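You operate a simulated robot arm through the tools that you are given. There is no shell and no other tool. Be economical: measure what you need, move in short steps, check, and stop when the job is done.

Carry out the task below with a simulated robot arm. There is one attempt and no reset: what you move stays moved.

Task
Brush the dust off both brown shoes' toes, then polish the toes.
Fine: take polish from the tin; brush back where it lay. A coat counts when it lies all over at full strength: go over it till it gets no stronger. What is to be rubbed or washed off counts as gone when no trace of it is left.
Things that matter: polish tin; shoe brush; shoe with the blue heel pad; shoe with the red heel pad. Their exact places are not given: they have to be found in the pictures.

Only the result counts: the job must be done as asked and must still hold three seconds after the hand-in. Knocking over, shifting, dropping, spilling or breaking anything else fails it.

Robot
A 6-joint arm with a two-finger gripper on a trunk, on a base that drives. Base frame: it is fixed to the floor where the robot stands at the start and does not move with it; the origin is under the middle of the robot, x ahead of it, y to its left, z up; the surface under the hand at the start is at about z = 620. Units: mm, rad, N and s.
It reaches about 1298 mm from its shoulder. Its first joint turns from -2.601 to 2.601 rad. Payload 1.57 kg.
Tool frame: the origin (TCP) lies between the finger pads and is the grasp point; the fingertips stand 21 mm ahead of it; z points along the fingers, y is the line along which they close. The gripper opens to 70 mm. The gripper's body begins 50 mm behind the TCP.
Orientation is that of the tool frame in the base frame, as a unit quaternion [w, x, y, z]. With the fingers straight down and closing along the base's y, the tool's x points along the base's -x, its y along +y and its z along -z.

Tools
- The arm moves only by the tool send_rows. Its argument "commands" is a list of rows, each an object (a shift or turn left out is 0, a gripper value left out holds the last) with "xyz": the shift along the base's x, y, z in mm, a list of three; "dr": the turn, a rotation vector about the base's x, y, z in rad, a list of three; "hand": the gripper command, from -1 (shut) to 1 (fully open), values between in proportion. In form: [{"xyz": [x, y, z], "dr": [rx, ry, rz], "hand": hand}, ...]. A call has 1 to 8 rows; each row shifts and turns the commanded pose from where the row before left it. Rows are played at 5 a second. More than 50 mm and 0.15 rad between two rows, or a gripper value outside its range, and nothing of the call is played. Where a pose cannot be reached the arm comes as near as it can. A force on the tool above 40 N (or 10 N above the force at the start of the call, whichever is more), or a blocked arm, ends the call early, and 0.2 s more pass. Each finger halts on what it meets, pressing with about 30 N; the grip force reading is that of the motor and also rises with nothing between the fingers. The clock runs only during rows and for 0.2 s after the last one: add rows that do not move to give the fingers time. It gives the time, the measured TCP pose, the force on the tool (base axes), the opening and the grip force at its end, in the units of the frame above (readings bear some noise), with the torque about the TCP (base axes, N m) and any sound that the robot's microphone picked up.
- Cameras (640 x 400 px; columns grow to the right, rows downward): "scene" is now at [16.3, 155.1, 1620.9]; the picture's right is [-0.35, -0.94, 0.00], its down [-0.83, 0.31, -0.46] and it looks along [0.43, -0.16, -0.89] (base axes); focal length 270 px, centre (320, 200). "wrist" rides on the gripper at [79, 4, -81] in the tool frame; the picture's right is [-0.05, 1.00, 0.00], its down [-0.67, -0.04, -0.74] and it looks along [-0.74, -0.04, 0.67] (tool axes); focal length 256 px, centre (320, 200).
- camera(camera): a new picture of that camera. It takes no simulated time.
- move_column(by): slides the trunk up (or, below 0, down) by that many mm; the arm and the scene camera ride with it, the base frame stays. It gives what a move gives, with no picture.
- steer(legs): drives the robot by 1 to 6 legs, each [ahead, turn to the left] in mm and rad, along the robot's own axes; the way and the turn of a leg run together, so that a leg with both is an arc; at most 1500 mm and 3.142 rad a leg. The arm and the cameras ride along, it lands a little off, and it stops where it bumps. It gives what a move gives.
- head_to(pan, tilt): turns the head with the scene camera to pan (to the left, within 2.705 rad either way) and tilt (down, from -0.506 to 1.204), counted from straight ahead of the robot. It gives what a move gives.
- pixel_to_xyz(camera, pixels): for up to 12 pixels [column, row] of the newest picture of that camera ("zoom" is the newest enlarged one), the place [x, y, z] in the base frame of the surface seen there, good to about 3 mm. It takes no simulated time.
- enlarge(camera, box): a new picture of the part [left, top, right, bottom] of that camera's present view, enlarged. It takes no simulated time.
- sign_off(): hands the job in; it is judged then, once.

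Keep the steps short. Do not move on a guess: measure, check each grasp and each placing, and mend mistakes. In all there are 80 turns and 48 pictures (those below and enlarged ones count). Leave the gripper open and the arm clear of the work at the hand-in unless told otherwise, and finish with a single line.

The tools are called after "Request:" by a JSON object that holds its "method" and its "body". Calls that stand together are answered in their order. send_rows: Moves the arm, as the interface text tells. Its arguments: {"type":"object","properties":{"commands":{"type":"array"}},"required":["commands"]} The other tools are called the same way: move_column (by) slides the trunk up or down; steer (legs) drives the base; head_to (pan, tilt) turns the head that bears the scene camera; camera (camera) takes a picture; pixel_to_xyz (camera, pixels) gives the place of the surface under pixels of a picture; enlarge (camera, box) takes an enlarged picture of a part of a camera's view; sign_off () hands the job in.

At the start:

```text
clock: 0.0
position: [594.1, 151.4, 973.3]
tool_rot: [0.0, 0.002, 1.0, 0.0]
force: [-0.4, -0.5, 0.0]
ft_torque: [0.01, 0.01, -0.02]
gripper_width: 70.2
grasp_force: 0.1
trunk travel left (down, up): [-655.0, 315.0]
robot x, y, heading: [1.8, 4.7, 0.001]
head pan, tilt: [-0.358, 1.098]
```

scene: 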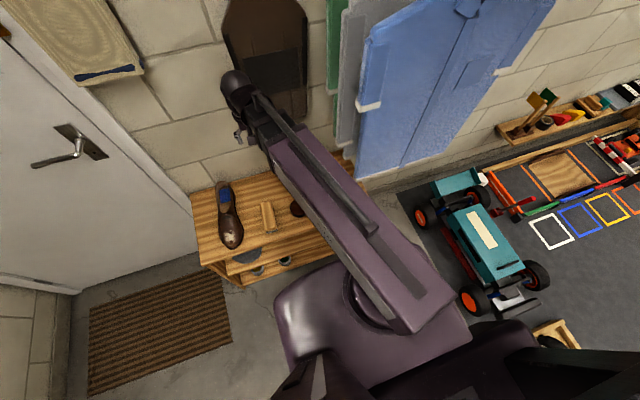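
wrist: 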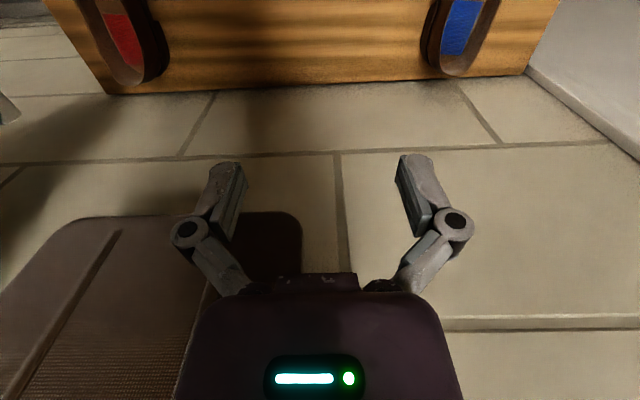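

I see the blue-pad shoe at about (230,215), something like a brush at (268,215), and a dark thing at (297,208). The arm hides the rest, so I will enlarge this part first.

Request:
{"method": "enlarge", "body": {"camera": "scene", "box": [180, 150, 380, 290]}}

Request:
{"method": "pixel_to_xyz", "body": {"camera": "scene", "pixels": [[226, 190], [231, 238], [268, 215], [297, 208], [196, 200], [205, 262], [250, 256], [285, 240], [270, 40]]}}

```text
2.86 times, centred on (280, 220) of scene
```

zoom: 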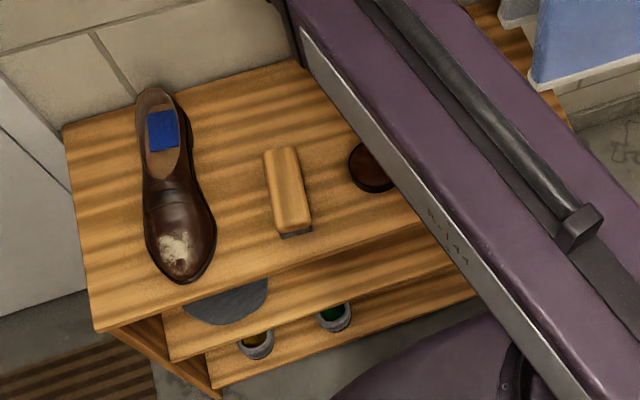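

```text
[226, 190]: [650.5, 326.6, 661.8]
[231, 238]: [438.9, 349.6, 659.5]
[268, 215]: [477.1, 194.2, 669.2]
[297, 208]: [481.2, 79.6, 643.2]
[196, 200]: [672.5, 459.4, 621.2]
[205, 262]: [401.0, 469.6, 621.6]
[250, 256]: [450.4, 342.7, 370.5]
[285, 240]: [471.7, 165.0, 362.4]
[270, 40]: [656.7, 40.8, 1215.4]
```

The bench top is at z≈620, with the toes pointing toward the robot. I'll draw the hand back by about 300 mm so both cameras can see the bench.

Request:
{"method": "send_rows", "body": {"commands": [{"xyz": [-40, 0, 20]}, {"xyz": [-40, 0, 20]}, {"xyz": [-40, 0, 0]}, {"xyz": [-40, 0, 0]}, {"xyz": [-40, 0, 0]}, {"xyz": [-40, 0, 0]}, {"xyz": [-40, 0, 0]}]}}

Request:
{"method": "camera", "body": {"camera": "wrist"}}

Request:
{"method": "camera", "body": {"camera": "scene"}}

```text
clock: 1.6
position: [491.6, 209.9, 973.6]
tool_rot: [0.0, 0.003, 1.0, 0.0]
force: [0.2, -0.3, 0.2]
ft_torque: [0.05, -0.04, 0.03]
gripper_width: 70.2
grasp_force: 0.1
out of reach, approached as far as the arm can: row 1, 2, 3, 4, 5, 6, 7
trunk travel left (down, up): [-655.0, 315.0]
robot x, y, heading: [-1.1, 1.2, -0.0]
head pan, tilt: [-0.358, 1.098]
```

```text
44 pictures are left
```

wrist: 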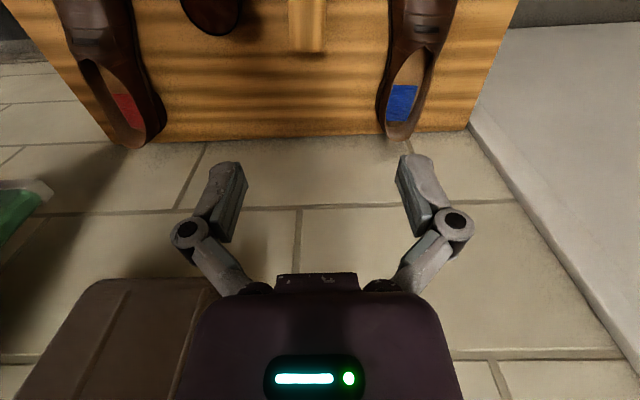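

```text
43 pictures are left
```

scene: 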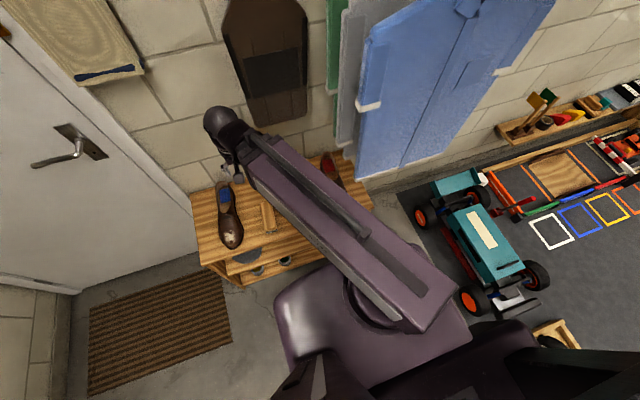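

The arm is folded to its inner limit, so I need to back the robot away. I'll look behind it first.

Request:
{"method": "head_to", "body": {"pan": 2.7, "tilt": 0.9}}

Request:
{"method": "camera", "body": {"camera": "scene"}}

Request:
{"method": "pixel_to_xyz", "body": {"camera": "scene", "pixels": [[320, 100], [320, 200], [200, 150], [450, 150], [320, 300], [100, 200], [500, 250]]}}

```text
clock: 4.2
position: [492.7, 209.3, 974.8]
tool_rot: [0.0, 0.002, 1.0, 0.0]
force: [-0.1, -0.5, -0.6]
ft_torque: [0.0, -0.01, 0.02]
gripper_width: 70.0
grasp_force: 0.1
trunk travel left (down, up): [-655.0, 315.0]
robot x, y, heading: [-1.9, 5.1, -0.001]
head pan, tilt: [2.7, 0.901]
```

```text
42 pictures are left
```

scene: 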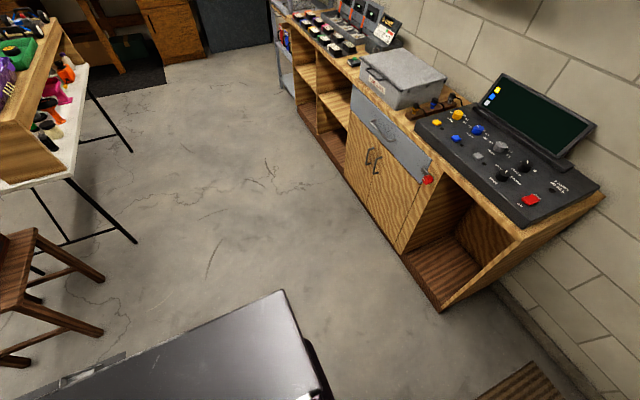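

```text
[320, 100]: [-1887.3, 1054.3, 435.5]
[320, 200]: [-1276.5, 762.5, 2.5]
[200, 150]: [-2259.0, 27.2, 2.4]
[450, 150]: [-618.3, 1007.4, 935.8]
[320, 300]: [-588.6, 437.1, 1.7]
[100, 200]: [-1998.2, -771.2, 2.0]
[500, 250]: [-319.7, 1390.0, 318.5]
```

It's clear for at least a metre straight behind. I'll back up 300 mm and turn the head to the bench.

Request:
{"method": "steer", "body": {"legs": [[-300, 0]]}}

Request:
{"method": "head_to", "body": {"pan": -0.1, "tilt": 0.95}}

Request:
{"method": "camera", "body": {"camera": "scene"}}

Request:
{"method": "camera", "body": {"camera": "wrist"}}

```text
clock: 6.6
position: [192.9, 216.3, 973.9]
tool_rot: [-0.001, -0.005, 1.0, 0.0]
force: [-0.8, 0.4, 0.1]
ft_torque: [0.0, 0.01, -0.02]
gripper_width: 70.0
grasp_force: 0.0
trunk travel left (down, up): [-655.0, 315.0]
robot x, y, heading: [-295.5, 4.9, 0.022]
head pan, tilt: [2.7, 0.901]
```

```text
clock: 9.1
position: [193.5, 215.4, 974.0]
tool_rot: [-0.002, -0.005, 1.0, -0.001]
force: [0.6, 0.3, 0.3]
ft_torque: [-0.03, 0.0, 0.01]
gripper_width: 70.0
grasp_force: 0.0
trunk travel left (down, up): [-655.0, 315.0]
robot x, y, heading: [-296.0, 3.0, 0.023]
head pan, tilt: [-0.099, 0.949]
```

```text
41 pictures are left
```

scene: 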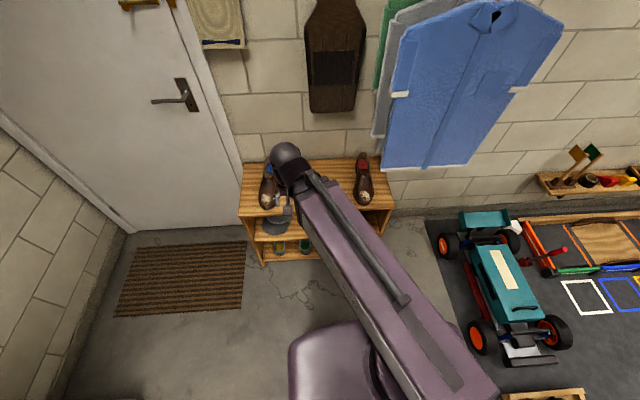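

```text
40 pictures are left
```

wrist: 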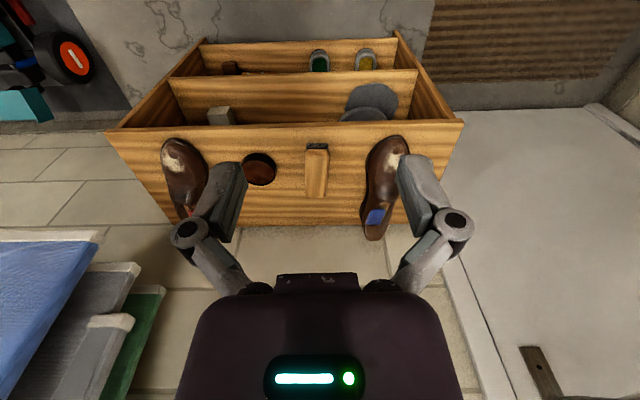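

The wrist view shows everything: red shoe at (183,170), tin at (259,168), brush at (316,170), blue shoe at (385,185). I'll enlarge it and measure.

Request:
{"method": "enlarge", "body": {"camera": "wrist", "box": [140, 110, 440, 250]}}

Request:
{"method": "pixel_to_xyz", "body": {"camera": "wrist", "pixels": [[259, 168], [259, 154], [259, 182], [244, 168], [274, 168], [316, 147], [316, 160], [316, 190], [326, 170], [307, 170], [230, 140], [290, 210]]}}

Request:
{"method": "pixel_to_xyz", "body": {"camera": "wrist", "pixels": [[176, 142], [178, 155], [185, 170], [166, 155], [195, 155], [188, 185], [395, 140], [393, 150], [385, 165], [408, 150], [377, 155], [380, 190]]}}

```text
2.13 times, centred on (290, 180) of wrist
```

zoom: 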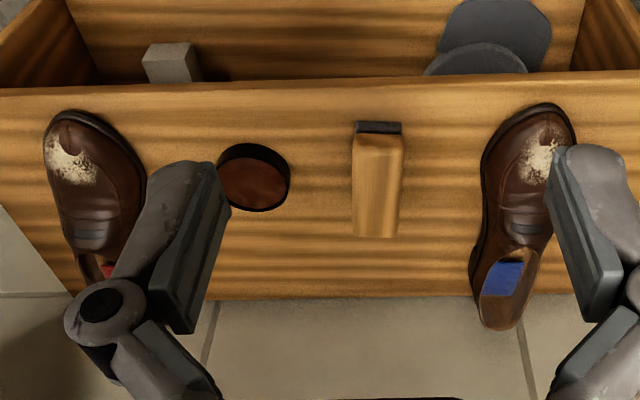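

```text
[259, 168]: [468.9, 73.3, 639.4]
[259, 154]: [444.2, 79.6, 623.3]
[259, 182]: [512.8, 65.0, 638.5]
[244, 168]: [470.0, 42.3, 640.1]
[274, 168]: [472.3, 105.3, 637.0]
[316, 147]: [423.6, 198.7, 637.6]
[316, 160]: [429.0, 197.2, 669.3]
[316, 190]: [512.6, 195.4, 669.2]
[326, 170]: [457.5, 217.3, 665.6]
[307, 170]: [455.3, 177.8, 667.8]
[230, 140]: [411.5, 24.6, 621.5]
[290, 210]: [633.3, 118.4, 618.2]
```

```text
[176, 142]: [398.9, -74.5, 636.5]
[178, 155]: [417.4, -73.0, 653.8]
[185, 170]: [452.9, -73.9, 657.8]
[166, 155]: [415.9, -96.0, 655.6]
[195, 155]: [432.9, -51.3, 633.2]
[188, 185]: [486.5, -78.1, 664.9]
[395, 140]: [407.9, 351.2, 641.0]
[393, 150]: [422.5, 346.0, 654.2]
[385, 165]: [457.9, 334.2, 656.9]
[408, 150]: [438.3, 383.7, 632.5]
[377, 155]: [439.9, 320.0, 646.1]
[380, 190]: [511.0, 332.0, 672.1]
```

The brush top is at z≈669 and about 40 mm wide, and the tin's polish is at z≈639. I'll measure the edges of the brush, tin rim and dust patches more exactly in the enlarged picture.

Request:
{"method": "pixel_to_xyz", "body": {"camera": "zoom", "pixels": [[362, 140], [400, 140], [357, 230], [394, 230], [376, 234], [360, 128], [398, 128], [376, 138], [253, 146], [253, 208], [222, 180], [288, 180]]}}

Request:
{"method": "pixel_to_xyz", "body": {"camera": "zoom", "pixels": [[52, 135], [60, 160], [75, 180], [92, 170], [80, 150], [100, 190], [70, 120], [545, 120], [530, 160], [535, 180], [550, 140], [560, 130]]}}

```text
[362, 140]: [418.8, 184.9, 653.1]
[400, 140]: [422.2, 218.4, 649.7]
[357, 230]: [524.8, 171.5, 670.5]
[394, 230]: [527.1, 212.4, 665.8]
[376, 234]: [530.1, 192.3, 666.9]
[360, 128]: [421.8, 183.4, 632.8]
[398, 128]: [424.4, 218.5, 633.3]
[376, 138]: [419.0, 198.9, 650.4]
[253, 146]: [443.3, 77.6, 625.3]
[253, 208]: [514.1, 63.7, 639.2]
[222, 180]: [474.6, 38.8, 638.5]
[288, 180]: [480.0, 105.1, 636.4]
```

```text
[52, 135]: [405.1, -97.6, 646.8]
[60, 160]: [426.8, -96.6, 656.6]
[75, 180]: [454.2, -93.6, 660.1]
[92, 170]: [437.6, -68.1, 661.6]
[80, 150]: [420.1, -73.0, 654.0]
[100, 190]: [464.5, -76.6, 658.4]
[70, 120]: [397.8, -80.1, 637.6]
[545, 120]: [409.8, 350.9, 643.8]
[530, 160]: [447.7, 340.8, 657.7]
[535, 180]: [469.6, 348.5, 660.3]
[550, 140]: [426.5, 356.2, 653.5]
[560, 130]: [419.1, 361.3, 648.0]
```

The brush centre is at about (475,196.5), turned by about -0.084 rad. I'll move above it with the gripper open and the yaw matched.

Request:
{"method": "send_rows", "body": {"commands": [{"xyz": [35.2, -2.4, -22], "dr": [0, 0, -0.012], "hand": 1}, {"xyz": [35.2, -2.4, -22], "dr": [0, 0, -0.012]}, {"xyz": [35.2, -2.4, -22], "dr": [0, 0, -0.012]}, {"xyz": [35.2, -2.4, -22], "dr": [0, 0, -0.012]}, {"xyz": [35.2, -2.4, -22], "dr": [0, 0, -0.012]}, {"xyz": [35.2, -2.4, -22], "dr": [0, 0, -0.012]}, {"xyz": [35.2, -2.4, -22], "dr": [0, 0, -0.012]}, {"xyz": [35.2, -2.4, -22], "dr": [0, 0, -0.012]}]}}

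Request:
{"method": "camera", "body": {"camera": "scene"}}

```text
clock: 10.9
position: [473.9, 197.6, 973.7]
tool_rot: [-0.002, 0.044, 0.999, -0.001]
force: [-0.4, -0.1, 0.8]
ft_torque: [0.0, -0.02, 0.02]
gripper_width: 69.8
grasp_force: 0.0
out of reach, approached as far as the arm can: row 1, 2, 3, 4, 5, 6, 7, 8
trunk travel left (down, up): [-655.0, 315.0]
robot x, y, heading: [-296.2, 3.2, 0.023]
head pan, tilt: [-0.099, 0.949]
```

```text
38 pictures are left
```

scene: 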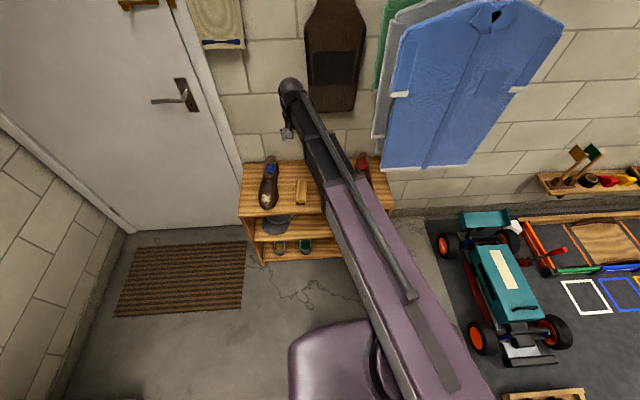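

The pose is right in x, y and yaw, but the arm can't go lower from this trunk height. I'll lower the trunk by 200 mm.

Request:
{"method": "move_column", "body": {"by": -200}}

Request:
{"method": "camera", "body": {"camera": "wrist"}}

```text
clock: 13.0
position: [473.4, 198.2, 773.8]
tool_rot: [-0.001, 0.044, 0.999, -0.001]
force: [-0.2, 0.6, 0.6]
ft_torque: [-0.01, -0.01, 0.02]
gripper_width: 70.0
grasp_force: 0.0
trunk travel left (down, up): [-455.0, 515.0]
robot x, y, heading: [-297.3, 2.8, 0.02]
head pan, tilt: [-0.099, 0.949]
```

```text
37 pictures are left
```

wrist: 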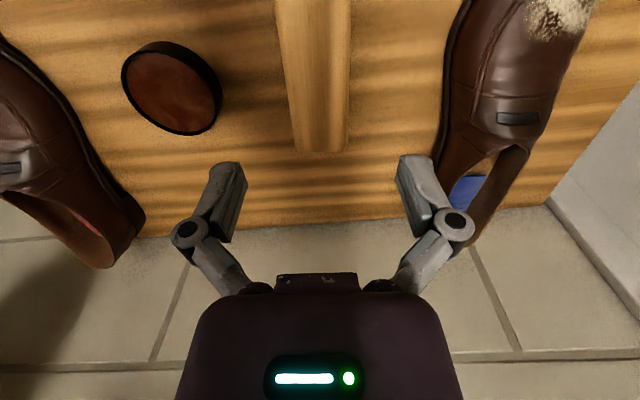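

The brush is aligned with the hand. I'll re-measure the brush, and the tin at (172,88), from close up.

Request:
{"method": "pixel_to_xyz", "body": {"camera": "wrist", "pixels": [[283, 40], [348, 40], [295, 120], [346, 120], [322, 148], [322, 60], [126, 80], [219, 98], [160, 46], [190, 130], [172, 88], [210, 75]]}}

```text
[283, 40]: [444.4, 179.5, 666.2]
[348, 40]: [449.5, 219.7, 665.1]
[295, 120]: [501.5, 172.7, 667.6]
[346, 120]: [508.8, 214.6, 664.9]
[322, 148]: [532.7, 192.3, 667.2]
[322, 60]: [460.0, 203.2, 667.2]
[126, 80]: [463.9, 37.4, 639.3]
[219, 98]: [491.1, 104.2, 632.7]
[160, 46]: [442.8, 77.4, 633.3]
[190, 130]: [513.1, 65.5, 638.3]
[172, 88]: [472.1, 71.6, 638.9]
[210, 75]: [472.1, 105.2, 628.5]
```

Everything agrees: brush centre (475,196.7) and tin centre about (478,71.5) with radius 35. I'll test a small downward arm step.

Request:
{"method": "send_rows", "body": {"commands": [{"xyz": [1.5, -1.5, -20]}, {"xyz": [0, 0, 0]}]}}

```text
clock: 13.6
position: [473.4, 196.8, 773.0]
tool_rot: [-0.001, 0.043, 0.999, 0.0]
force: [0.9, 0.5, -0.8]
ft_torque: [-0.04, 0.0, 0.01]
gripper_width: 70.2
grasp_force: 0.1
out of reach, approached as far as the arm can: row 1
trunk travel left (down, up): [-455.0, 515.0]
robot x, y, heading: [-298.2, 1.8, 0.025]
head pan, tilt: [-0.099, 0.949]
```

The arm didn't move in z. I'll test upward too, to find out whether height comes only from the trunk.

Request:
{"method": "send_rows", "body": {"commands": [{"xyz": [0, 0, 15]}, {"xyz": [0, 0, 0]}]}}

```text
clock: 14.2
position: [473.8, 197.6, 774.3]
tool_rot: [0.0, 0.044, 0.999, 0.0]
force: [0.0, 0.5, -0.5]
ft_torque: [0.0, 0.02, 0.02]
gripper_width: 69.9
grasp_force: 0.0
out of reach, approached as far as the arm can: row 1
trunk travel left (down, up): [-455.0, 515.0]
robot x, y, heading: [-296.4, 1.4, 0.02]
head pan, tilt: [-0.099, 0.949]
```

Height only comes from the trunk, so I'll use that for z. I'll lower 116 mm to take the brush, putting the TCP at z≈658.

Request:
{"method": "move_column", "body": {"by": -116}}

Request:
{"method": "send_rows", "body": {"commands": [{"xyz": [0, 0, 0], "hand": -1}, {"xyz": [0, 0, 0]}, {"xyz": [0, 0, 0]}, {"xyz": [0, 0, 0]}]}}

```text
clock: 15.7
position: [473.7, 197.8, 657.5]
tool_rot: [0.0, 0.044, 0.999, -0.001]
force: [-0.6, -0.3, -0.7]
ft_torque: [0.02, -0.01, -0.02]
gripper_width: 70.0
grasp_force: 0.1
trunk travel left (down, up): [-339.0, 631.0]
robot x, y, heading: [-299.0, 4.4, 0.021]
head pan, tilt: [-0.099, 0.949]
```

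```text
clock: 16.7
position: [471.9, 196.6, 659.5]
tool_rot: [0.0, 0.044, 0.999, 0.0]
force: [0.4, -2.2, 6.0]
ft_torque: [-0.07, 0.06, 0.01]
gripper_width: 47.2
grasp_force: 30.1
trunk travel left (down, up): [-339.0, 631.0]
robot x, y, heading: [-298.3, 4.8, 0.013]
head pan, tilt: [-0.099, 0.949]
```

The brush is held at 47 mm. I'll lift 90 mm and check.

Request:
{"method": "move_column", "body": {"by": 90}}

Request:
{"method": "camera", "body": {"camera": "wrist"}}

Request:
{"method": "camera", "body": {"camera": "scene"}}

```text
clock: 18.0
position: [473.2, 197.5, 746.8]
tool_rot: [-0.001, 0.044, 0.999, -0.001]
force: [0.3, -0.1, -0.8]
ft_torque: [-0.01, 0.02, 0.01]
gripper_width: 47.2
grasp_force: 30.0
trunk travel left (down, up): [-429.0, 541.0]
robot x, y, heading: [-297.7, 4.9, 0.022]
head pan, tilt: [-0.099, 0.949]
```

```text
36 pictures are left
```

wrist: 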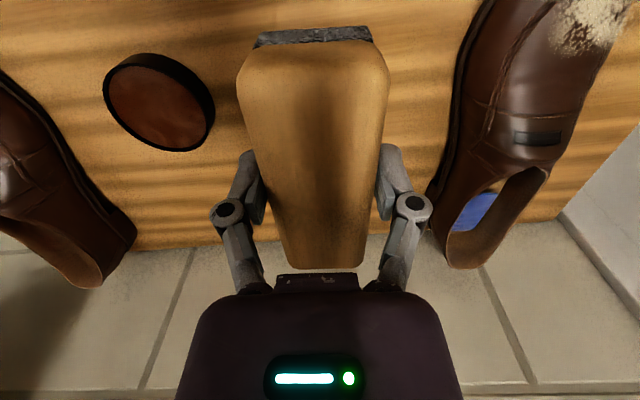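

```text
35 pictures are left
```

scene: 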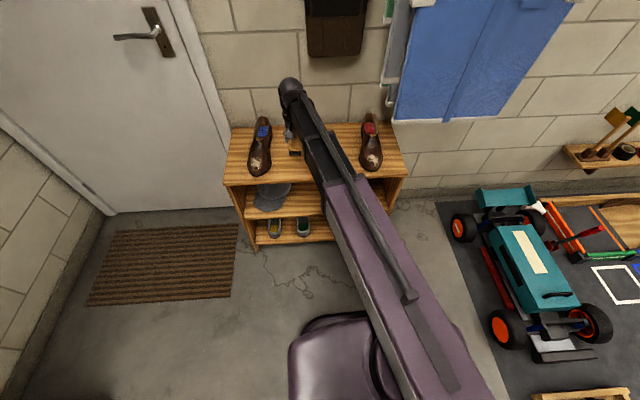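

The brush is secure. I'll test whether the wrist can pitch, since the toes slope down toward me.

Request:
{"method": "send_rows", "body": {"commands": [{"xyz": [0, 0, 0], "dr": [0, -0.1, 0]}, {"xyz": [0, 0, 0]}]}}

```text
clock: 18.6
position: [473.0, 197.8, 748.5]
tool_rot: [0.05, 0.044, 0.998, 0.002]
force: [-0.2, 0.0, -0.8]
ft_torque: [0.02, -0.02, -0.01]
gripper_width: 47.4
grasp_force: 29.8
trunk travel left (down, up): [-429.0, 541.0]
robot x, y, heading: [-294.8, 2.1, 0.023]
head pan, tilt: [-0.099, 0.949]
```

The wrist can pitch. I'll carry the brush over the blue shoe's toe at about (415,355) and pitch it to -0.25.

Request:
{"method": "send_rows", "body": {"commands": [{"xyz": [-14.5, 39.3, 0], "dr": [0, -0.0375, 0]}, {"xyz": [-14.5, 39.3, 0], "dr": [0, -0.0375, 0]}, {"xyz": [-14.5, 39.3, 0], "dr": [0, -0.0375, 0]}, {"xyz": [-14.5, 39.3, 0], "dr": [0, -0.0375, 0]}, {"xyz": [0, 0, 0]}]}}

Request:
{"method": "move_column", "body": {"by": -48}}

Request:
{"method": "camera", "body": {"camera": "wrist"}}

Request:
{"method": "camera", "body": {"camera": "scene"}}

```text
clock: 19.8
position: [417.5, 354.1, 753.7]
tool_rot: [0.123, 0.044, 0.991, 0.005]
force: [-0.1, -0.1, -0.6]
ft_torque: [0.0, 0.02, -0.01]
gripper_width: 47.2
grasp_force: 29.9
out of reach, approached as far as the arm can: row 3
trunk travel left (down, up): [-429.0, 541.0]
robot x, y, heading: [-297.3, 4.0, 0.021]
head pan, tilt: [-0.099, 0.949]
```

```text
clock: 20.7
position: [417.2, 352.9, 704.4]
tool_rot: [0.123, 0.043, 0.991, 0.004]
force: [0.3, 0.5, -1.3]
ft_torque: [0.03, 0.02, -0.02]
gripper_width: 47.3
grasp_force: 29.9
trunk travel left (down, up): [-381.0, 589.0]
robot x, y, heading: [-297.4, 3.4, 0.021]
head pan, tilt: [-0.099, 0.949]
```

```text
34 pictures are left
```

wrist: 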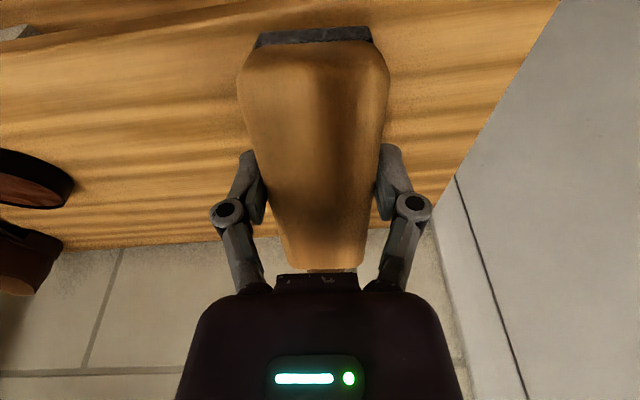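

```text
33 pictures are left
```

scene: 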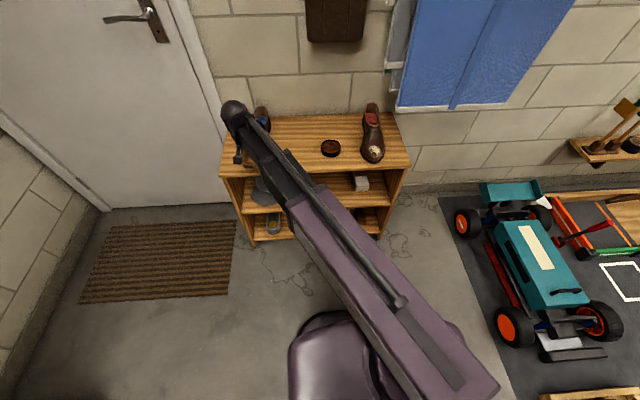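

It's positioned over the toe at z=704. I'll lower in small steps and watch the force.

Request:
{"method": "move_column", "body": {"by": -10}}

Request:
{"method": "move_column", "body": {"by": -3}}

Request:
{"method": "move_column", "body": {"by": -2}}

Request:
{"method": "pixel_to_xyz", "body": {"camera": "scene", "pixels": [[370, 157], [374, 147], [376, 155], [366, 150], [372, 135], [380, 140], [364, 140], [371, 115], [331, 148], [372, 162]]}}

```text
clock: 21.2
position: [417.9, 355.1, 694.9]
tool_rot: [0.123, 0.042, 0.991, 0.005]
force: [-0.2, 0.0, -0.5]
ft_torque: [-0.01, 0.0, 0.03]
gripper_width: 47.4
grasp_force: 29.6
trunk travel left (down, up): [-371.0, 599.0]
robot x, y, heading: [-298.0, 2.4, 0.021]
head pan, tilt: [-0.099, 0.949]
```

```text
clock: 21.8
position: [417.6, 354.4, 693.2]
tool_rot: [0.123, 0.043, 0.991, 0.005]
force: [0.8, -0.1, -0.9]
ft_torque: [-0.01, 0.02, -0.01]
gripper_width: 47.0
grasp_force: 29.8
trunk travel left (down, up): [-368.0, 602.0]
robot x, y, heading: [-294.3, 7.5, 0.022]
head pan, tilt: [-0.099, 0.949]
```

```text
clock: 22.3
position: [417.8, 354.7, 690.7]
tool_rot: [0.123, 0.043, 0.991, 0.005]
force: [-0.2, 0.8, 0.2]
ft_torque: [-0.02, -0.01, -0.02]
gripper_width: 47.1
grasp_force: 29.8
trunk travel left (down, up): [-366.0, 604.0]
robot x, y, heading: [-292.8, 7.3, 0.023]
head pan, tilt: [-0.099, 0.949]
```

```text
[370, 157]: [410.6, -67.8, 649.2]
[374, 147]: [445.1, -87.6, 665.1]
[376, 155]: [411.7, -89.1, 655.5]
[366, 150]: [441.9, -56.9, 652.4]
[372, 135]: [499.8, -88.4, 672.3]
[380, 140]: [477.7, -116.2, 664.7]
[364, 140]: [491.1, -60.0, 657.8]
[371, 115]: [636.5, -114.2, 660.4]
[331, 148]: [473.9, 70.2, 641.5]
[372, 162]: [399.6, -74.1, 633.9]
```

No contact yet. I'll keep going down 2 mm at a time.

Request:
{"method": "move_column", "body": {"by": -2}}

Request:
{"method": "move_column", "body": {"by": -2}}

Request:
{"method": "move_column", "body": {"by": -2}}

```text
clock: 22.8
position: [416.8, 354.8, 690.3]
tool_rot: [0.125, 0.042, 0.991, 0.006]
force: [2.5, 1.8, 19.7]
ft_torque: [0.02, -0.49, 0.09]
gripper_width: 47.1
grasp_force: 29.9
trunk travel left (down, up): [-364.0, 606.0]
robot x, y, heading: [-299.1, 2.1, 0.022]
head pan, tilt: [-0.099, 0.949]
```

```text
clock: 23.3
position: [416.1, 354.3, 687.7]
tool_rot: [0.124, 0.043, 0.991, 0.005]
force: [2.7, -0.6, 21.3]
ft_torque: [0.09, -0.03, -0.01]
gripper_width: 47.6
grasp_force: 30.1
trunk travel left (down, up): [-362.0, 608.0]
robot x, y, heading: [-297.2, 5.4, 0.02]
head pan, tilt: [-0.099, 0.949]
```

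```text
clock: 23.8
position: [417.3, 352.6, 685.9]
tool_rot: [0.124, 0.043, 0.991, 0.004]
force: [-1.9, 0.4, 19.3]
ft_torque: [0.04, 0.03, -0.01]
gripper_width: 47.7
grasp_force: 29.5
trunk travel left (down, up): [-360.0, 610.0]
robot x, y, heading: [-295.4, 3.6, 0.02]
head pan, tilt: [-0.099, 0.949]
```

The force stays near 20 N while the TCP keeps sinking, so the brush may be slipping in the fingers. I'll look before doing more.

Request:
{"method": "camera", "body": {"camera": "wrist"}}

Request:
{"method": "enlarge", "body": {"camera": "scene", "box": [200, 80, 340, 220]}}

```text
32 pictures are left
```

wrist: 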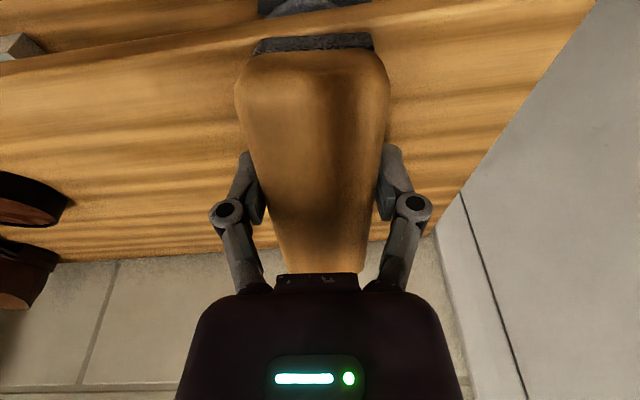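

```text
2.86 times, centred on (270, 150) of scene
```

zoom: 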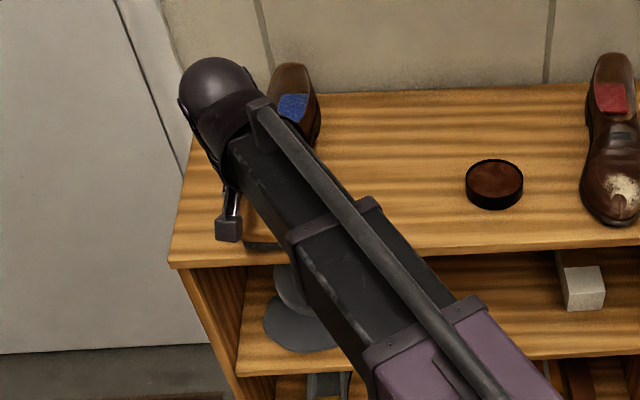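

The brush slid up a few millimetres and settled onto the slope. I'll ease the pressure by 1 mm, then make short strokes across the toe.

Request:
{"method": "move_column", "body": {"by": 1}}

Request:
{"method": "send_rows", "body": {"commands": [{"xyz": [0, 10, 0]}, {"xyz": [0, -10, 0]}, {"xyz": [0, -10, 0]}, {"xyz": [0, 10, 0]}]}}

```text
clock: 24.4
position: [417.4, 354.1, 685.9]
tool_rot: [0.123, 0.042, 0.992, 0.005]
force: [-5.4, -1.8, 8.3]
ft_torque: [-0.01, 0.21, 0.03]
gripper_width: 47.2
grasp_force: 29.7
trunk travel left (down, up): [-361.0, 609.0]
robot x, y, heading: [-296.2, 1.9, 0.024]
head pan, tilt: [-0.099, 0.949]
```

```text
clock: 25.4
position: [417.9, 352.7, 686.0]
tool_rot: [0.124, 0.044, 0.991, 0.004]
force: [-4.5, -8.6, 9.2]
ft_torque: [-0.21, -0.25, -0.26]
gripper_width: 47.3
grasp_force: 30.3
trunk travel left (down, up): [-361.0, 609.0]
robot x, y, heading: [-292.1, 3.6, 0.019]
head pan, tilt: [-0.099, 0.949]
```

Light contact, with some friction. I'll lift and slide aside to check the toe.

Request:
{"method": "move_column", "body": {"by": 60}}

Request:
{"method": "send_rows", "body": {"commands": [{"xyz": [-20, -35, 0]}, {"xyz": [-20, -35, 0]}, {"xyz": [-20, -35, 0]}, {"xyz": [0, 0, 0]}]}}

Request:
{"method": "camera", "body": {"camera": "wrist"}}

```text
clock: 26.4
position: [418.9, 355.1, 745.8]
tool_rot: [0.123, 0.044, 0.991, 0.005]
force: [0.3, 0.7, -1.2]
ft_torque: [0.02, 0.02, 0.02]
gripper_width: 47.3
grasp_force: 29.6
trunk travel left (down, up): [-421.0, 549.0]
robot x, y, heading: [-298.7, 4.1, 0.021]
head pan, tilt: [-0.099, 0.949]
```

```text
clock: 27.4
position: [357.3, 249.0, 745.2]
tool_rot: [0.123, 0.043, 0.992, 0.005]
force: [0.2, 0.2, -0.7]
ft_torque: [0.04, -0.05, 0.02]
gripper_width: 47.7
grasp_force: 30.3
trunk travel left (down, up): [-421.0, 549.0]
robot x, y, heading: [-294.9, 3.2, 0.027]
head pan, tilt: [-0.099, 0.949]
```

```text
30 pictures are left
```

wrist: 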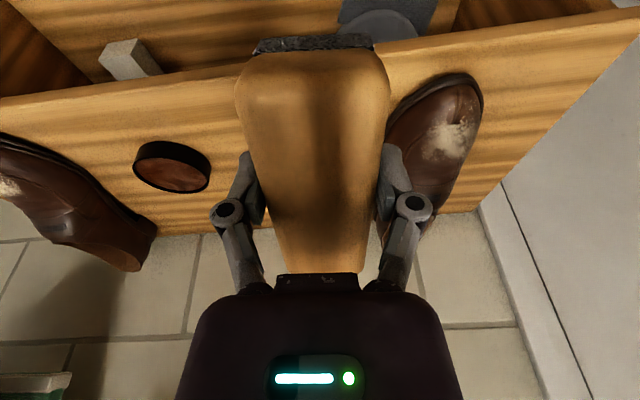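

The dust has thinned, so this works. I'll zoom in to see what remains, and measure it.

Request:
{"method": "enlarge", "body": {"camera": "wrist", "box": [370, 60, 500, 190]}}

Request:
{"method": "pixel_to_xyz", "body": {"camera": "wrist", "pixels": [[435, 155], [440, 140], [455, 125], [472, 118], [460, 150], [475, 95], [455, 100], [425, 130], [400, 130], [447, 80], [440, 170], [478, 125]]}}

```text
3.08 times, centred on (435, 125) of wrist
```

zoom: 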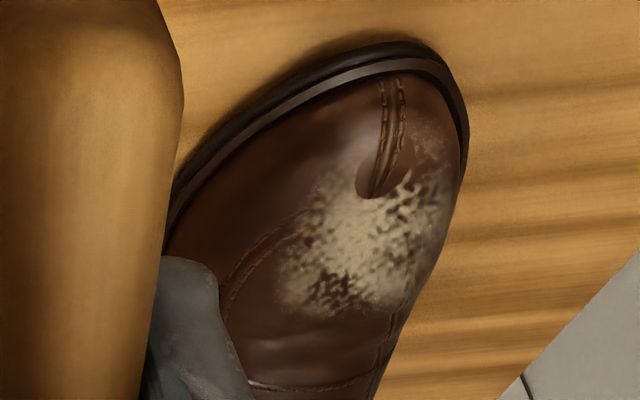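

```text
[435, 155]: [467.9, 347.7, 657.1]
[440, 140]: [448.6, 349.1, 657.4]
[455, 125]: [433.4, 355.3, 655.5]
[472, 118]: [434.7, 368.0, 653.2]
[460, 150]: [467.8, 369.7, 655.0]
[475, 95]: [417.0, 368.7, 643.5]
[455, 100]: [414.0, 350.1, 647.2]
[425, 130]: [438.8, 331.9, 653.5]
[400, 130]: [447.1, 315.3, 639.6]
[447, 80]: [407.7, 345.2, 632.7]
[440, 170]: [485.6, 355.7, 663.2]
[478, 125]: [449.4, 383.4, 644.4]
```

The remaining dust spans roughly x 415–468, y 335–375 and is nearly flat (z≈655). I'll reduce the pitch to -0.12 so the bristles lie on it, then go back and lower.

Request:
{"method": "send_rows", "body": {"commands": [{"xyz": [20, 35, 0], "dr": [0, 0.065, 0]}, {"xyz": [20, 35, 0], "dr": [0, 0.065, 0]}, {"xyz": [22, 35, 0]}, {"xyz": [0, 0, 0]}]}}

Request:
{"method": "move_column", "body": {"by": -52}}

Request:
{"method": "move_column", "body": {"by": -3}}

Request:
{"method": "move_column", "body": {"by": -2}}

```text
clock: 28.4
position: [418.7, 352.6, 741.8]
tool_rot: [0.059, 0.043, 0.997, 0.002]
force: [0.2, 0.0, -0.9]
ft_torque: [0.0, 0.01, -0.04]
gripper_width: 47.3
grasp_force: 29.8
out of reach, approached as far as the arm can: row 2
trunk travel left (down, up): [-421.0, 549.0]
robot x, y, heading: [-294.7, 1.3, 0.021]
head pan, tilt: [-0.099, 0.949]
```

```text
clock: 29.3
position: [418.1, 353.2, 689.1]
tool_rot: [0.058, 0.044, 0.997, 0.002]
force: [-1.2, 1.7, 1.6]
ft_torque: [0.02, -0.13, 0.14]
gripper_width: 47.7
grasp_force: 30.0
trunk travel left (down, up): [-369.0, 601.0]
robot x, y, heading: [-297.5, 4.7, 0.02]
head pan, tilt: [-0.099, 0.949]
```

```text
clock: 29.8
position: [418.7, 353.6, 687.1]
tool_rot: [0.06, 0.043, 0.997, 0.002]
force: [-3.0, 1.5, 7.5]
ft_torque: [-0.02, -0.57, 0.1]
gripper_width: 47.4
grasp_force: 29.7
trunk travel left (down, up): [-366.0, 604.0]
robot x, y, heading: [-298.1, 2.4, 0.016]
head pan, tilt: [-0.099, 0.949]
```

```text
clock: 30.3
position: [417.9, 353.4, 685.0]
tool_rot: [0.058, 0.043, 0.997, 0.002]
force: [-2.8, 1.2, 8.4]
ft_torque: [-0.05, -0.64, 0.09]
gripper_width: 47.4
grasp_force: 29.8
trunk travel left (down, up): [-364.0, 606.0]
robot x, y, heading: [-298.1, 4.3, 0.022]
head pan, tilt: [-0.099, 0.949]
```

Contact is about 8 N, but toward the rear end of the brush. I'll shift 10 mm toward me and make strokes across.

Request:
{"method": "send_rows", "body": {"commands": [{"xyz": [-10, 0, 0]}, {"xyz": [0, 12, 0]}, {"xyz": [0, -12, 0]}, {"xyz": [0, -12, 0]}, {"xyz": [0, 12, 0]}, {"xyz": [0, 12, 0]}, {"xyz": [0, -12, 0]}]}}

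```text
clock: 31.9
position: [408.7, 353.3, 683.4]
tool_rot: [0.059, 0.044, 0.997, 0.001]
force: [-0.7, 0.7, -1.1]
ft_torque: [0.01, -0.03, 0.0]
gripper_width: 47.6
grasp_force: 29.9
trunk travel left (down, up): [-364.0, 606.0]
robot x, y, heading: [-296.2, 1.9, 0.018]
head pan, tilt: [-0.099, 0.949]
```

Contact is lost, so I'll lower step by step.

Request:
{"method": "move_column", "body": {"by": -2}}

Request:
{"method": "move_column", "body": {"by": -2}}

Request:
{"method": "move_column", "body": {"by": -2}}

```text
clock: 32.4
position: [407.3, 353.0, 683.0]
tool_rot: [0.059, 0.043, 0.997, 0.001]
force: [0.1, 0.6, 1.3]
ft_torque: [0.07, -0.02, 0.04]
gripper_width: 47.4
grasp_force: 29.6
trunk travel left (down, up): [-362.0, 608.0]
robot x, y, heading: [-296.0, 4.3, 0.02]
head pan, tilt: [-0.099, 0.949]
```

```text
clock: 33.0
position: [407.1, 353.0, 680.6]
tool_rot: [0.06, 0.043, 0.997, 0.002]
force: [1.9, 0.3, 19.9]
ft_torque: [0.14, -0.23, 0.03]
gripper_width: 47.6
grasp_force: 30.4
trunk travel left (down, up): [-360.0, 610.0]
robot x, y, heading: [-301.9, 0.2, 0.021]
head pan, tilt: [-0.099, 0.949]
```

```text
clock: 33.5
position: [407.0, 351.8, 679.5]
tool_rot: [0.06, 0.043, 0.997, 0.003]
force: [-1.7, -0.7, 20.3]
ft_torque: [0.06, -0.11, 0.0]
gripper_width: 46.9
grasp_force: 29.6
trunk travel left (down, up): [-358.0, 612.0]
robot x, y, heading: [-300.8, 1.3, 0.021]
head pan, tilt: [-0.099, 0.949]
```

Firm contact now. I'll ease up 1 mm and make several strokes both ways.

Request:
{"method": "move_column", "body": {"by": 1}}

Request:
{"method": "send_rows", "body": {"commands": [{"xyz": [0, 12, 0]}, {"xyz": [0, -12, 0]}, {"xyz": [0, -12, 0]}, {"xyz": [0, 12, 0]}, {"xyz": [0, 12, 0]}, {"xyz": [0, -12, 0]}, {"xyz": [0, -12, 0]}, {"xyz": [0, 12, 0]}]}}

Request:
{"method": "send_rows", "body": {"commands": [{"xyz": [8, 10, 0]}, {"xyz": [-8, -10, 0]}, {"xyz": [8, -10, 0]}, {"xyz": [-8, 10, 0]}, {"xyz": [8, 0, 0]}, {"xyz": [-16, 0, 0]}, {"xyz": [8, 0, 0]}]}}

```text
clock: 34.0
position: [406.7, 351.5, 679.2]
tool_rot: [0.059, 0.043, 0.997, 0.002]
force: [-4.6, -2.2, 7.8]
ft_torque: [-0.03, 0.05, -0.02]
gripper_width: 47.1
grasp_force: 29.9
trunk travel left (down, up): [-359.0, 611.0]
robot x, y, heading: [-296.4, 3.7, 0.019]
head pan, tilt: [-0.099, 0.949]
```

```text
clock: 35.8
position: [408.9, 352.0, 679.2]
tool_rot: [0.059, 0.043, 0.997, 0.002]
force: [-2.0, -5.7, 6.7]
ft_torque: [-0.1, 0.0, -0.03]
gripper_width: 46.9
grasp_force: 30.1
trunk travel left (down, up): [-359.0, 611.0]
robot x, y, heading: [-297.7, -1.0, 0.02]
head pan, tilt: [-0.099, 0.949]
```

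```text
clock: 37.4
position: [406.9, 352.2, 678.6]
tool_rot: [0.058, 0.044, 0.997, 0.003]
force: [-0.6, 0.2, 1.0]
ft_torque: [0.04, 0.04, 0.01]
gripper_width: 46.8
grasp_force: 30.8
trunk travel left (down, up): [-359.0, 611.0]
robot x, y, heading: [-296.2, 4.7, 0.018]
head pan, tilt: [-0.099, 0.949]
```

I'll lift and look at the toe.

Request:
{"method": "move_column", "body": {"by": 65}}

Request:
{"method": "send_rows", "body": {"commands": [{"xyz": [-16, -35, 0]}, {"xyz": [-16, -35, 0]}, {"xyz": [-16, -35, 0]}, {"xyz": [0, 0, 0]}]}}

Request:
{"method": "enlarge", "body": {"camera": "wrist", "box": [200, 0, 520, 200]}}

```text
clock: 38.4
position: [406.9, 350.4, 743.2]
tool_rot: [0.06, 0.043, 0.997, 0.002]
force: [0.5, -1.1, -0.5]
ft_torque: [0.0, 0.02, 0.0]
gripper_width: 46.8
grasp_force: 30.0
trunk travel left (down, up): [-424.0, 546.0]
robot x, y, heading: [-296.5, 5.8, 0.021]
head pan, tilt: [-0.099, 0.949]
```

```text
clock: 39.4
position: [358.0, 246.0, 743.0]
tool_rot: [0.059, 0.044, 0.997, 0.003]
force: [0.2, 0.0, -1.2]
ft_torque: [0.01, -0.02, -0.01]
gripper_width: 46.8
grasp_force: 30.0
trunk travel left (down, up): [-424.0, 546.0]
robot x, y, heading: [-297.8, 5.1, 0.019]
head pan, tilt: [-0.099, 0.949]
```

```text
2.00 times, centred on (360, 100) of wrist
```

zoom: 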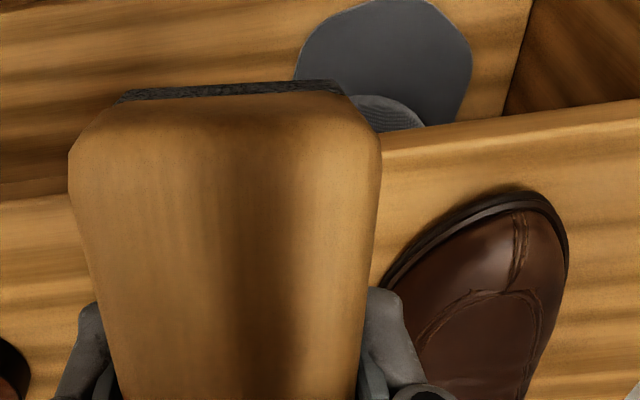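

The blue shoe's toe is clean. I'll carry the brush over the red shoe's toe at about (400,-80) with a little more yaw.

Request:
{"method": "send_rows", "body": {"commands": [{"xyz": [5.25, -40.75, 0], "dr": [0, 0, -0.01]}, {"xyz": [5.25, -40.75, 0], "dr": [0, 0, -0.01]}, {"xyz": [5.25, -40.75, 0], "dr": [0, 0, -0.01]}, {"xyz": [5.25, -40.75, 0], "dr": [0, 0, -0.01]}, {"xyz": [5.25, -40.75, 0], "dr": [0, 0, -0.01]}, {"xyz": [5.25, -40.75, 0], "dr": [0, 0, -0.01]}, {"xyz": [5.25, -40.75, 0], "dr": [0, 0, -0.01]}, {"xyz": [5.25, -40.75, 0]}]}}

Request:
{"method": "camera", "body": {"camera": "scene"}}

Request:
{"method": "pixel_to_xyz", "body": {"camera": "scene", "pixels": [[259, 160], [256, 150], [260, 172], [263, 145], [268, 160], [251, 160], [330, 148]]}}

```text
clock: 41.2
position: [400.7, -81.6, 743.7]
tool_rot: [0.059, 0.077, 0.995, -0.001]
force: [0.5, 0.5, -1.2]
ft_torque: [0.0, 0.01, 0.03]
gripper_width: 46.8
grasp_force: 29.8
trunk travel left (down, up): [-424.0, 546.0]
robot x, y, heading: [-297.3, -0.4, 0.017]
head pan, tilt: [-0.099, 0.949]
```

```text
27 pictures are left
```

scene: 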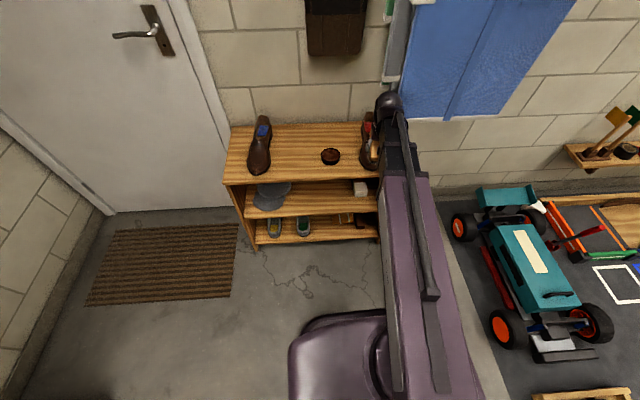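

```text
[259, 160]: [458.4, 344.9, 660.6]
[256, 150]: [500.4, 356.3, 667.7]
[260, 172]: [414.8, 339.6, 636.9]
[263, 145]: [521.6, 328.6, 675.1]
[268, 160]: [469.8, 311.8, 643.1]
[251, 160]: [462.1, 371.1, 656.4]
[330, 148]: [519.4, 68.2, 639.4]
```

The blue shoe is in place and clean. I'll lower onto the red toe.

Request:
{"method": "move_column", "body": {"by": -58}}

Request:
{"method": "move_column", "body": {"by": -3}}

Request:
{"method": "move_column", "body": {"by": -2}}

Request:
{"method": "move_column", "body": {"by": -1}}

```text
clock: 42.2
position: [401.3, -81.6, 687.2]
tool_rot: [0.059, 0.078, 0.995, 0.0]
force: [0.9, -0.2, 0.3]
ft_torque: [0.0, 0.03, -0.05]
gripper_width: 47.0
grasp_force: 30.3
trunk travel left (down, up): [-366.0, 604.0]
robot x, y, heading: [-294.2, 2.9, 0.02]
head pan, tilt: [-0.099, 0.949]
```

```text
clock: 42.7
position: [401.9, -81.6, 681.9]
tool_rot: [0.059, 0.079, 0.995, 0.0]
force: [-0.3, 0.8, -0.9]
ft_torque: [0.0, -0.02, -0.01]
gripper_width: 46.8
grasp_force: 29.5
trunk travel left (down, up): [-363.0, 607.0]
robot x, y, heading: [-296.1, 1.0, 0.018]
head pan, tilt: [-0.099, 0.949]
```

```text
clock: 43.2
position: [400.7, -82.2, 680.8]
tool_rot: [0.059, 0.078, 0.995, -0.001]
force: [-0.3, 0.4, 4.2]
ft_torque: [-0.02, 0.0, -0.04]
gripper_width: 46.7
grasp_force: 30.1
trunk travel left (down, up): [-361.0, 609.0]
robot x, y, heading: [-294.2, 4.9, 0.018]
head pan, tilt: [-0.099, 0.949]
```

```text
clock: 43.8
position: [401.4, -82.1, 679.9]
tool_rot: [0.06, 0.078, 0.995, -0.001]
force: [0.4, 0.9, 17.0]
ft_torque: [-0.1, -0.11, 0.03]
gripper_width: 47.2
grasp_force: 29.7
trunk travel left (down, up): [-360.0, 610.0]
robot x, y, heading: [-299.1, 3.4, 0.023]
head pan, tilt: [-0.099, 0.949]
```

Contact is 17 N and level. Now the strokes across, as on the other shoe.

Request:
{"method": "send_rows", "body": {"commands": [{"xyz": [0, 12, 0]}, {"xyz": [0, -12, 0]}, {"xyz": [0, -12, 0]}, {"xyz": [0, 12, 0]}, {"xyz": [0, 12, 0]}, {"xyz": [0, -12, 0]}, {"xyz": [0, -12, 0]}, {"xyz": [0, 12, 0]}]}}

Request:
{"method": "send_rows", "body": {"commands": [{"xyz": [8, 10, 0]}, {"xyz": [-8, -10, 0]}, {"xyz": [8, -10, 0]}, {"xyz": [-8, 10, 0]}, {"xyz": [0, 12, 0]}, {"xyz": [0, -12, 0]}, {"xyz": [0, -12, 0]}, {"xyz": [0, 12, 0]}]}}

Request:
{"method": "move_column", "body": {"by": 64}}

Request:
{"method": "send_rows", "body": {"commands": [{"xyz": [-14, 35, 0]}, {"xyz": [-14, 35, 0]}, {"xyz": [-14, 35, 0]}, {"xyz": [0, 0, 0]}]}}

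Request:
{"method": "camera", "body": {"camera": "wrist"}}

```text
clock: 45.6
position: [399.4, -82.0, 681.0]
tool_rot: [0.06, 0.079, 0.995, -0.002]
force: [-2.6, -6.7, 10.7]
ft_torque: [-0.22, 0.04, -0.05]
gripper_width: 47.2
grasp_force: 29.7
trunk travel left (down, up): [-360.0, 610.0]
robot x, y, heading: [-299.6, 5.8, 0.023]
head pan, tilt: [-0.099, 0.949]
```

```text
clock: 47.4
position: [401.8, -80.3, 680.1]
tool_rot: [0.058, 0.078, 0.995, 0.0]
force: [-1.3, -3.4, 4.5]
ft_torque: [-0.06, -0.01, -0.01]
gripper_width: 47.1
grasp_force: 29.9
trunk travel left (down, up): [-360.0, 610.0]
robot x, y, heading: [-298.4, 4.6, 0.017]
head pan, tilt: [-0.099, 0.949]
```

```text
clock: 48.4
position: [402.3, -79.6, 744.3]
tool_rot: [0.059, 0.078, 0.995, -0.001]
force: [-0.5, 0.1, -1.2]
ft_torque: [-0.02, 0.01, -0.02]
gripper_width: 46.5
grasp_force: 29.4
trunk travel left (down, up): [-424.0, 546.0]
robot x, y, heading: [-297.5, 5.5, 0.018]
head pan, tilt: [-0.099, 0.949]
```

```text
clock: 49.4
position: [356.9, 23.2, 744.0]
tool_rot: [0.058, 0.078, 0.995, -0.001]
force: [-0.1, -0.2, -0.7]
ft_torque: [0.03, 0.02, 0.03]
gripper_width: 46.8
grasp_force: 29.9
trunk travel left (down, up): [-424.0, 546.0]
robot x, y, heading: [-298.3, -0.2, 0.02]
head pan, tilt: [-0.099, 0.949]
```

```text
26 pictures are left
```

wrist: 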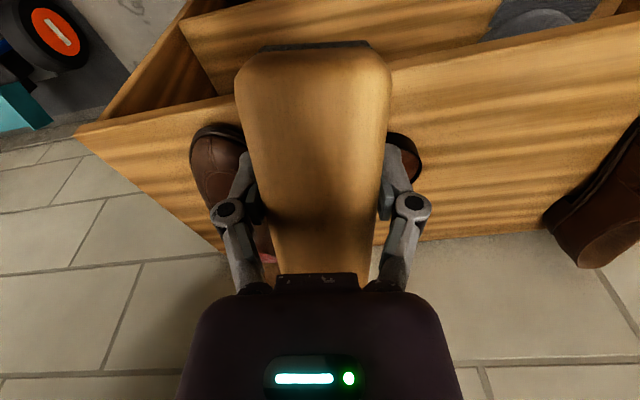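

The brush hides part of the toe. I'll slide 80 mm further left and look.

Request:
{"method": "send_rows", "body": {"commands": [{"xyz": [0, 40, 0]}, {"xyz": [0, 40, 0]}, {"xyz": [0, 0, 0]}]}}

Request:
{"method": "enlarge", "body": {"camera": "wrist", "box": [60, 60, 300, 210]}}

```text
clock: 50.2
position: [357.9, 103.4, 744.2]
tool_rot: [0.059, 0.077, 0.995, 0.0]
force: [0.1, -0.2, -0.8]
ft_torque: [-0.03, -0.03, -0.02]
gripper_width: 47.0
grasp_force: 30.1
trunk travel left (down, up): [-424.0, 546.0]
robot x, y, heading: [-295.8, 7.8, 0.018]
head pan, tilt: [-0.099, 0.949]
```

```text
2.67 times, centred on (180, 135) of wrist
```

zoom: 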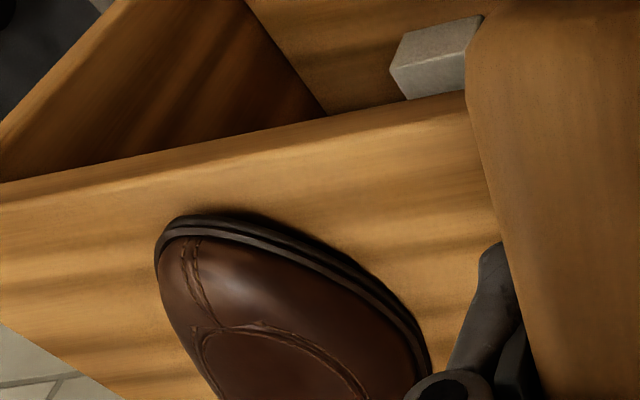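

Both toes are free of dust. Next the polish: I'll move the brush level over the tin at (478,71.5).

Request:
{"method": "send_rows", "body": {"commands": [{"xyz": [40, -10.6, 0], "dr": [0, 0.04, 0]}, {"xyz": [40, -10.6, 0], "dr": [0, 0.04, 0]}, {"xyz": [40, -10.6, 0], "dr": [0, 0.04, 0]}, {"xyz": [0, 0, 0]}]}}

Request:
{"method": "move_column", "body": {"by": -65}}

Request:
{"method": "camera", "body": {"camera": "scene"}}

```text
clock: 51.2
position: [477.6, 72.4, 742.6]
tool_rot: [-0.002, 0.077, 0.997, -0.004]
force: [-0.2, 0.2, -1.1]
ft_torque: [0.01, -0.01, 0.01]
gripper_width: 46.7
grasp_force: 30.1
out of reach, approached as far as the arm can: row 3
trunk travel left (down, up): [-424.0, 546.0]
robot x, y, heading: [-294.9, 3.2, 0.022]
head pan, tilt: [-0.099, 0.949]
```

```text
clock: 52.2
position: [476.9, 71.4, 677.4]
tool_rot: [-0.001, 0.078, 0.997, -0.005]
force: [0.6, -0.1, -0.6]
ft_torque: [0.01, -0.01, 0.0]
gripper_width: 46.9
grasp_force: 29.8
trunk travel left (down, up): [-359.0, 611.0]
robot x, y, heading: [-296.1, 4.8, 0.025]
head pan, tilt: [-0.099, 0.949]
```

```text
24 pictures are left
```

scene: 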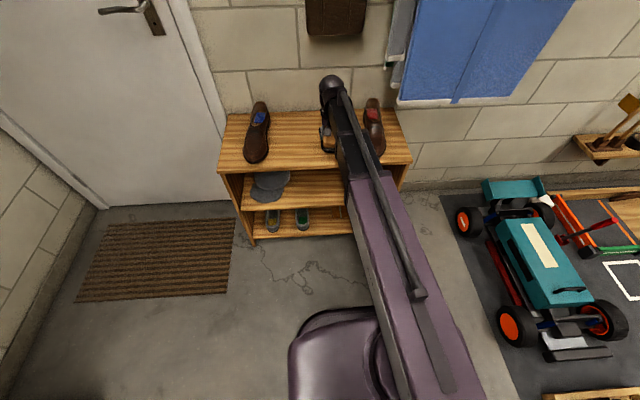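

I'll lower gently onto the polish. The fingertips clear it by only about 5 mm, so I'm using small steps.

Request:
{"method": "move_column", "body": {"by": -8}}

Request:
{"method": "move_column", "body": {"by": -2}}

Request:
{"method": "move_column", "body": {"by": -1.5}}

```text
clock: 52.8
position: [476.9, 71.7, 670.9]
tool_rot: [0.0, 0.077, 0.997, -0.004]
force: [1.2, -0.3, 14.8]
ft_torque: [0.13, 0.45, -0.03]
gripper_width: 46.7
grasp_force: 30.3
trunk travel left (down, up): [-351.0, 619.0]
robot x, y, heading: [-298.2, 3.1, 0.023]
head pan, tilt: [-0.099, 0.949]
```

```text
clock: 53.3
position: [478.6, 70.6, 668.3]
tool_rot: [-0.001, 0.077, 0.997, -0.005]
force: [4.3, 0.3, 15.6]
ft_torque: [0.09, 0.39, -0.01]
gripper_width: 46.6
grasp_force: 30.4
trunk travel left (down, up): [-349.0, 621.0]
robot x, y, heading: [-295.6, 3.3, 0.021]
head pan, tilt: [-0.099, 0.949]
```

```text
clock: 53.8
position: [478.0, 70.7, 667.1]
tool_rot: [0.0, 0.077, 0.997, -0.004]
force: [5.9, -0.8, 17.4]
ft_torque: [0.04, 0.32, -0.02]
gripper_width: 46.5
grasp_force: 29.6
trunk travel left (down, up): [-348.0, 622.0]
robot x, y, heading: [-295.4, 3.8, 0.019]
head pan, tilt: [-0.099, 0.949]
```

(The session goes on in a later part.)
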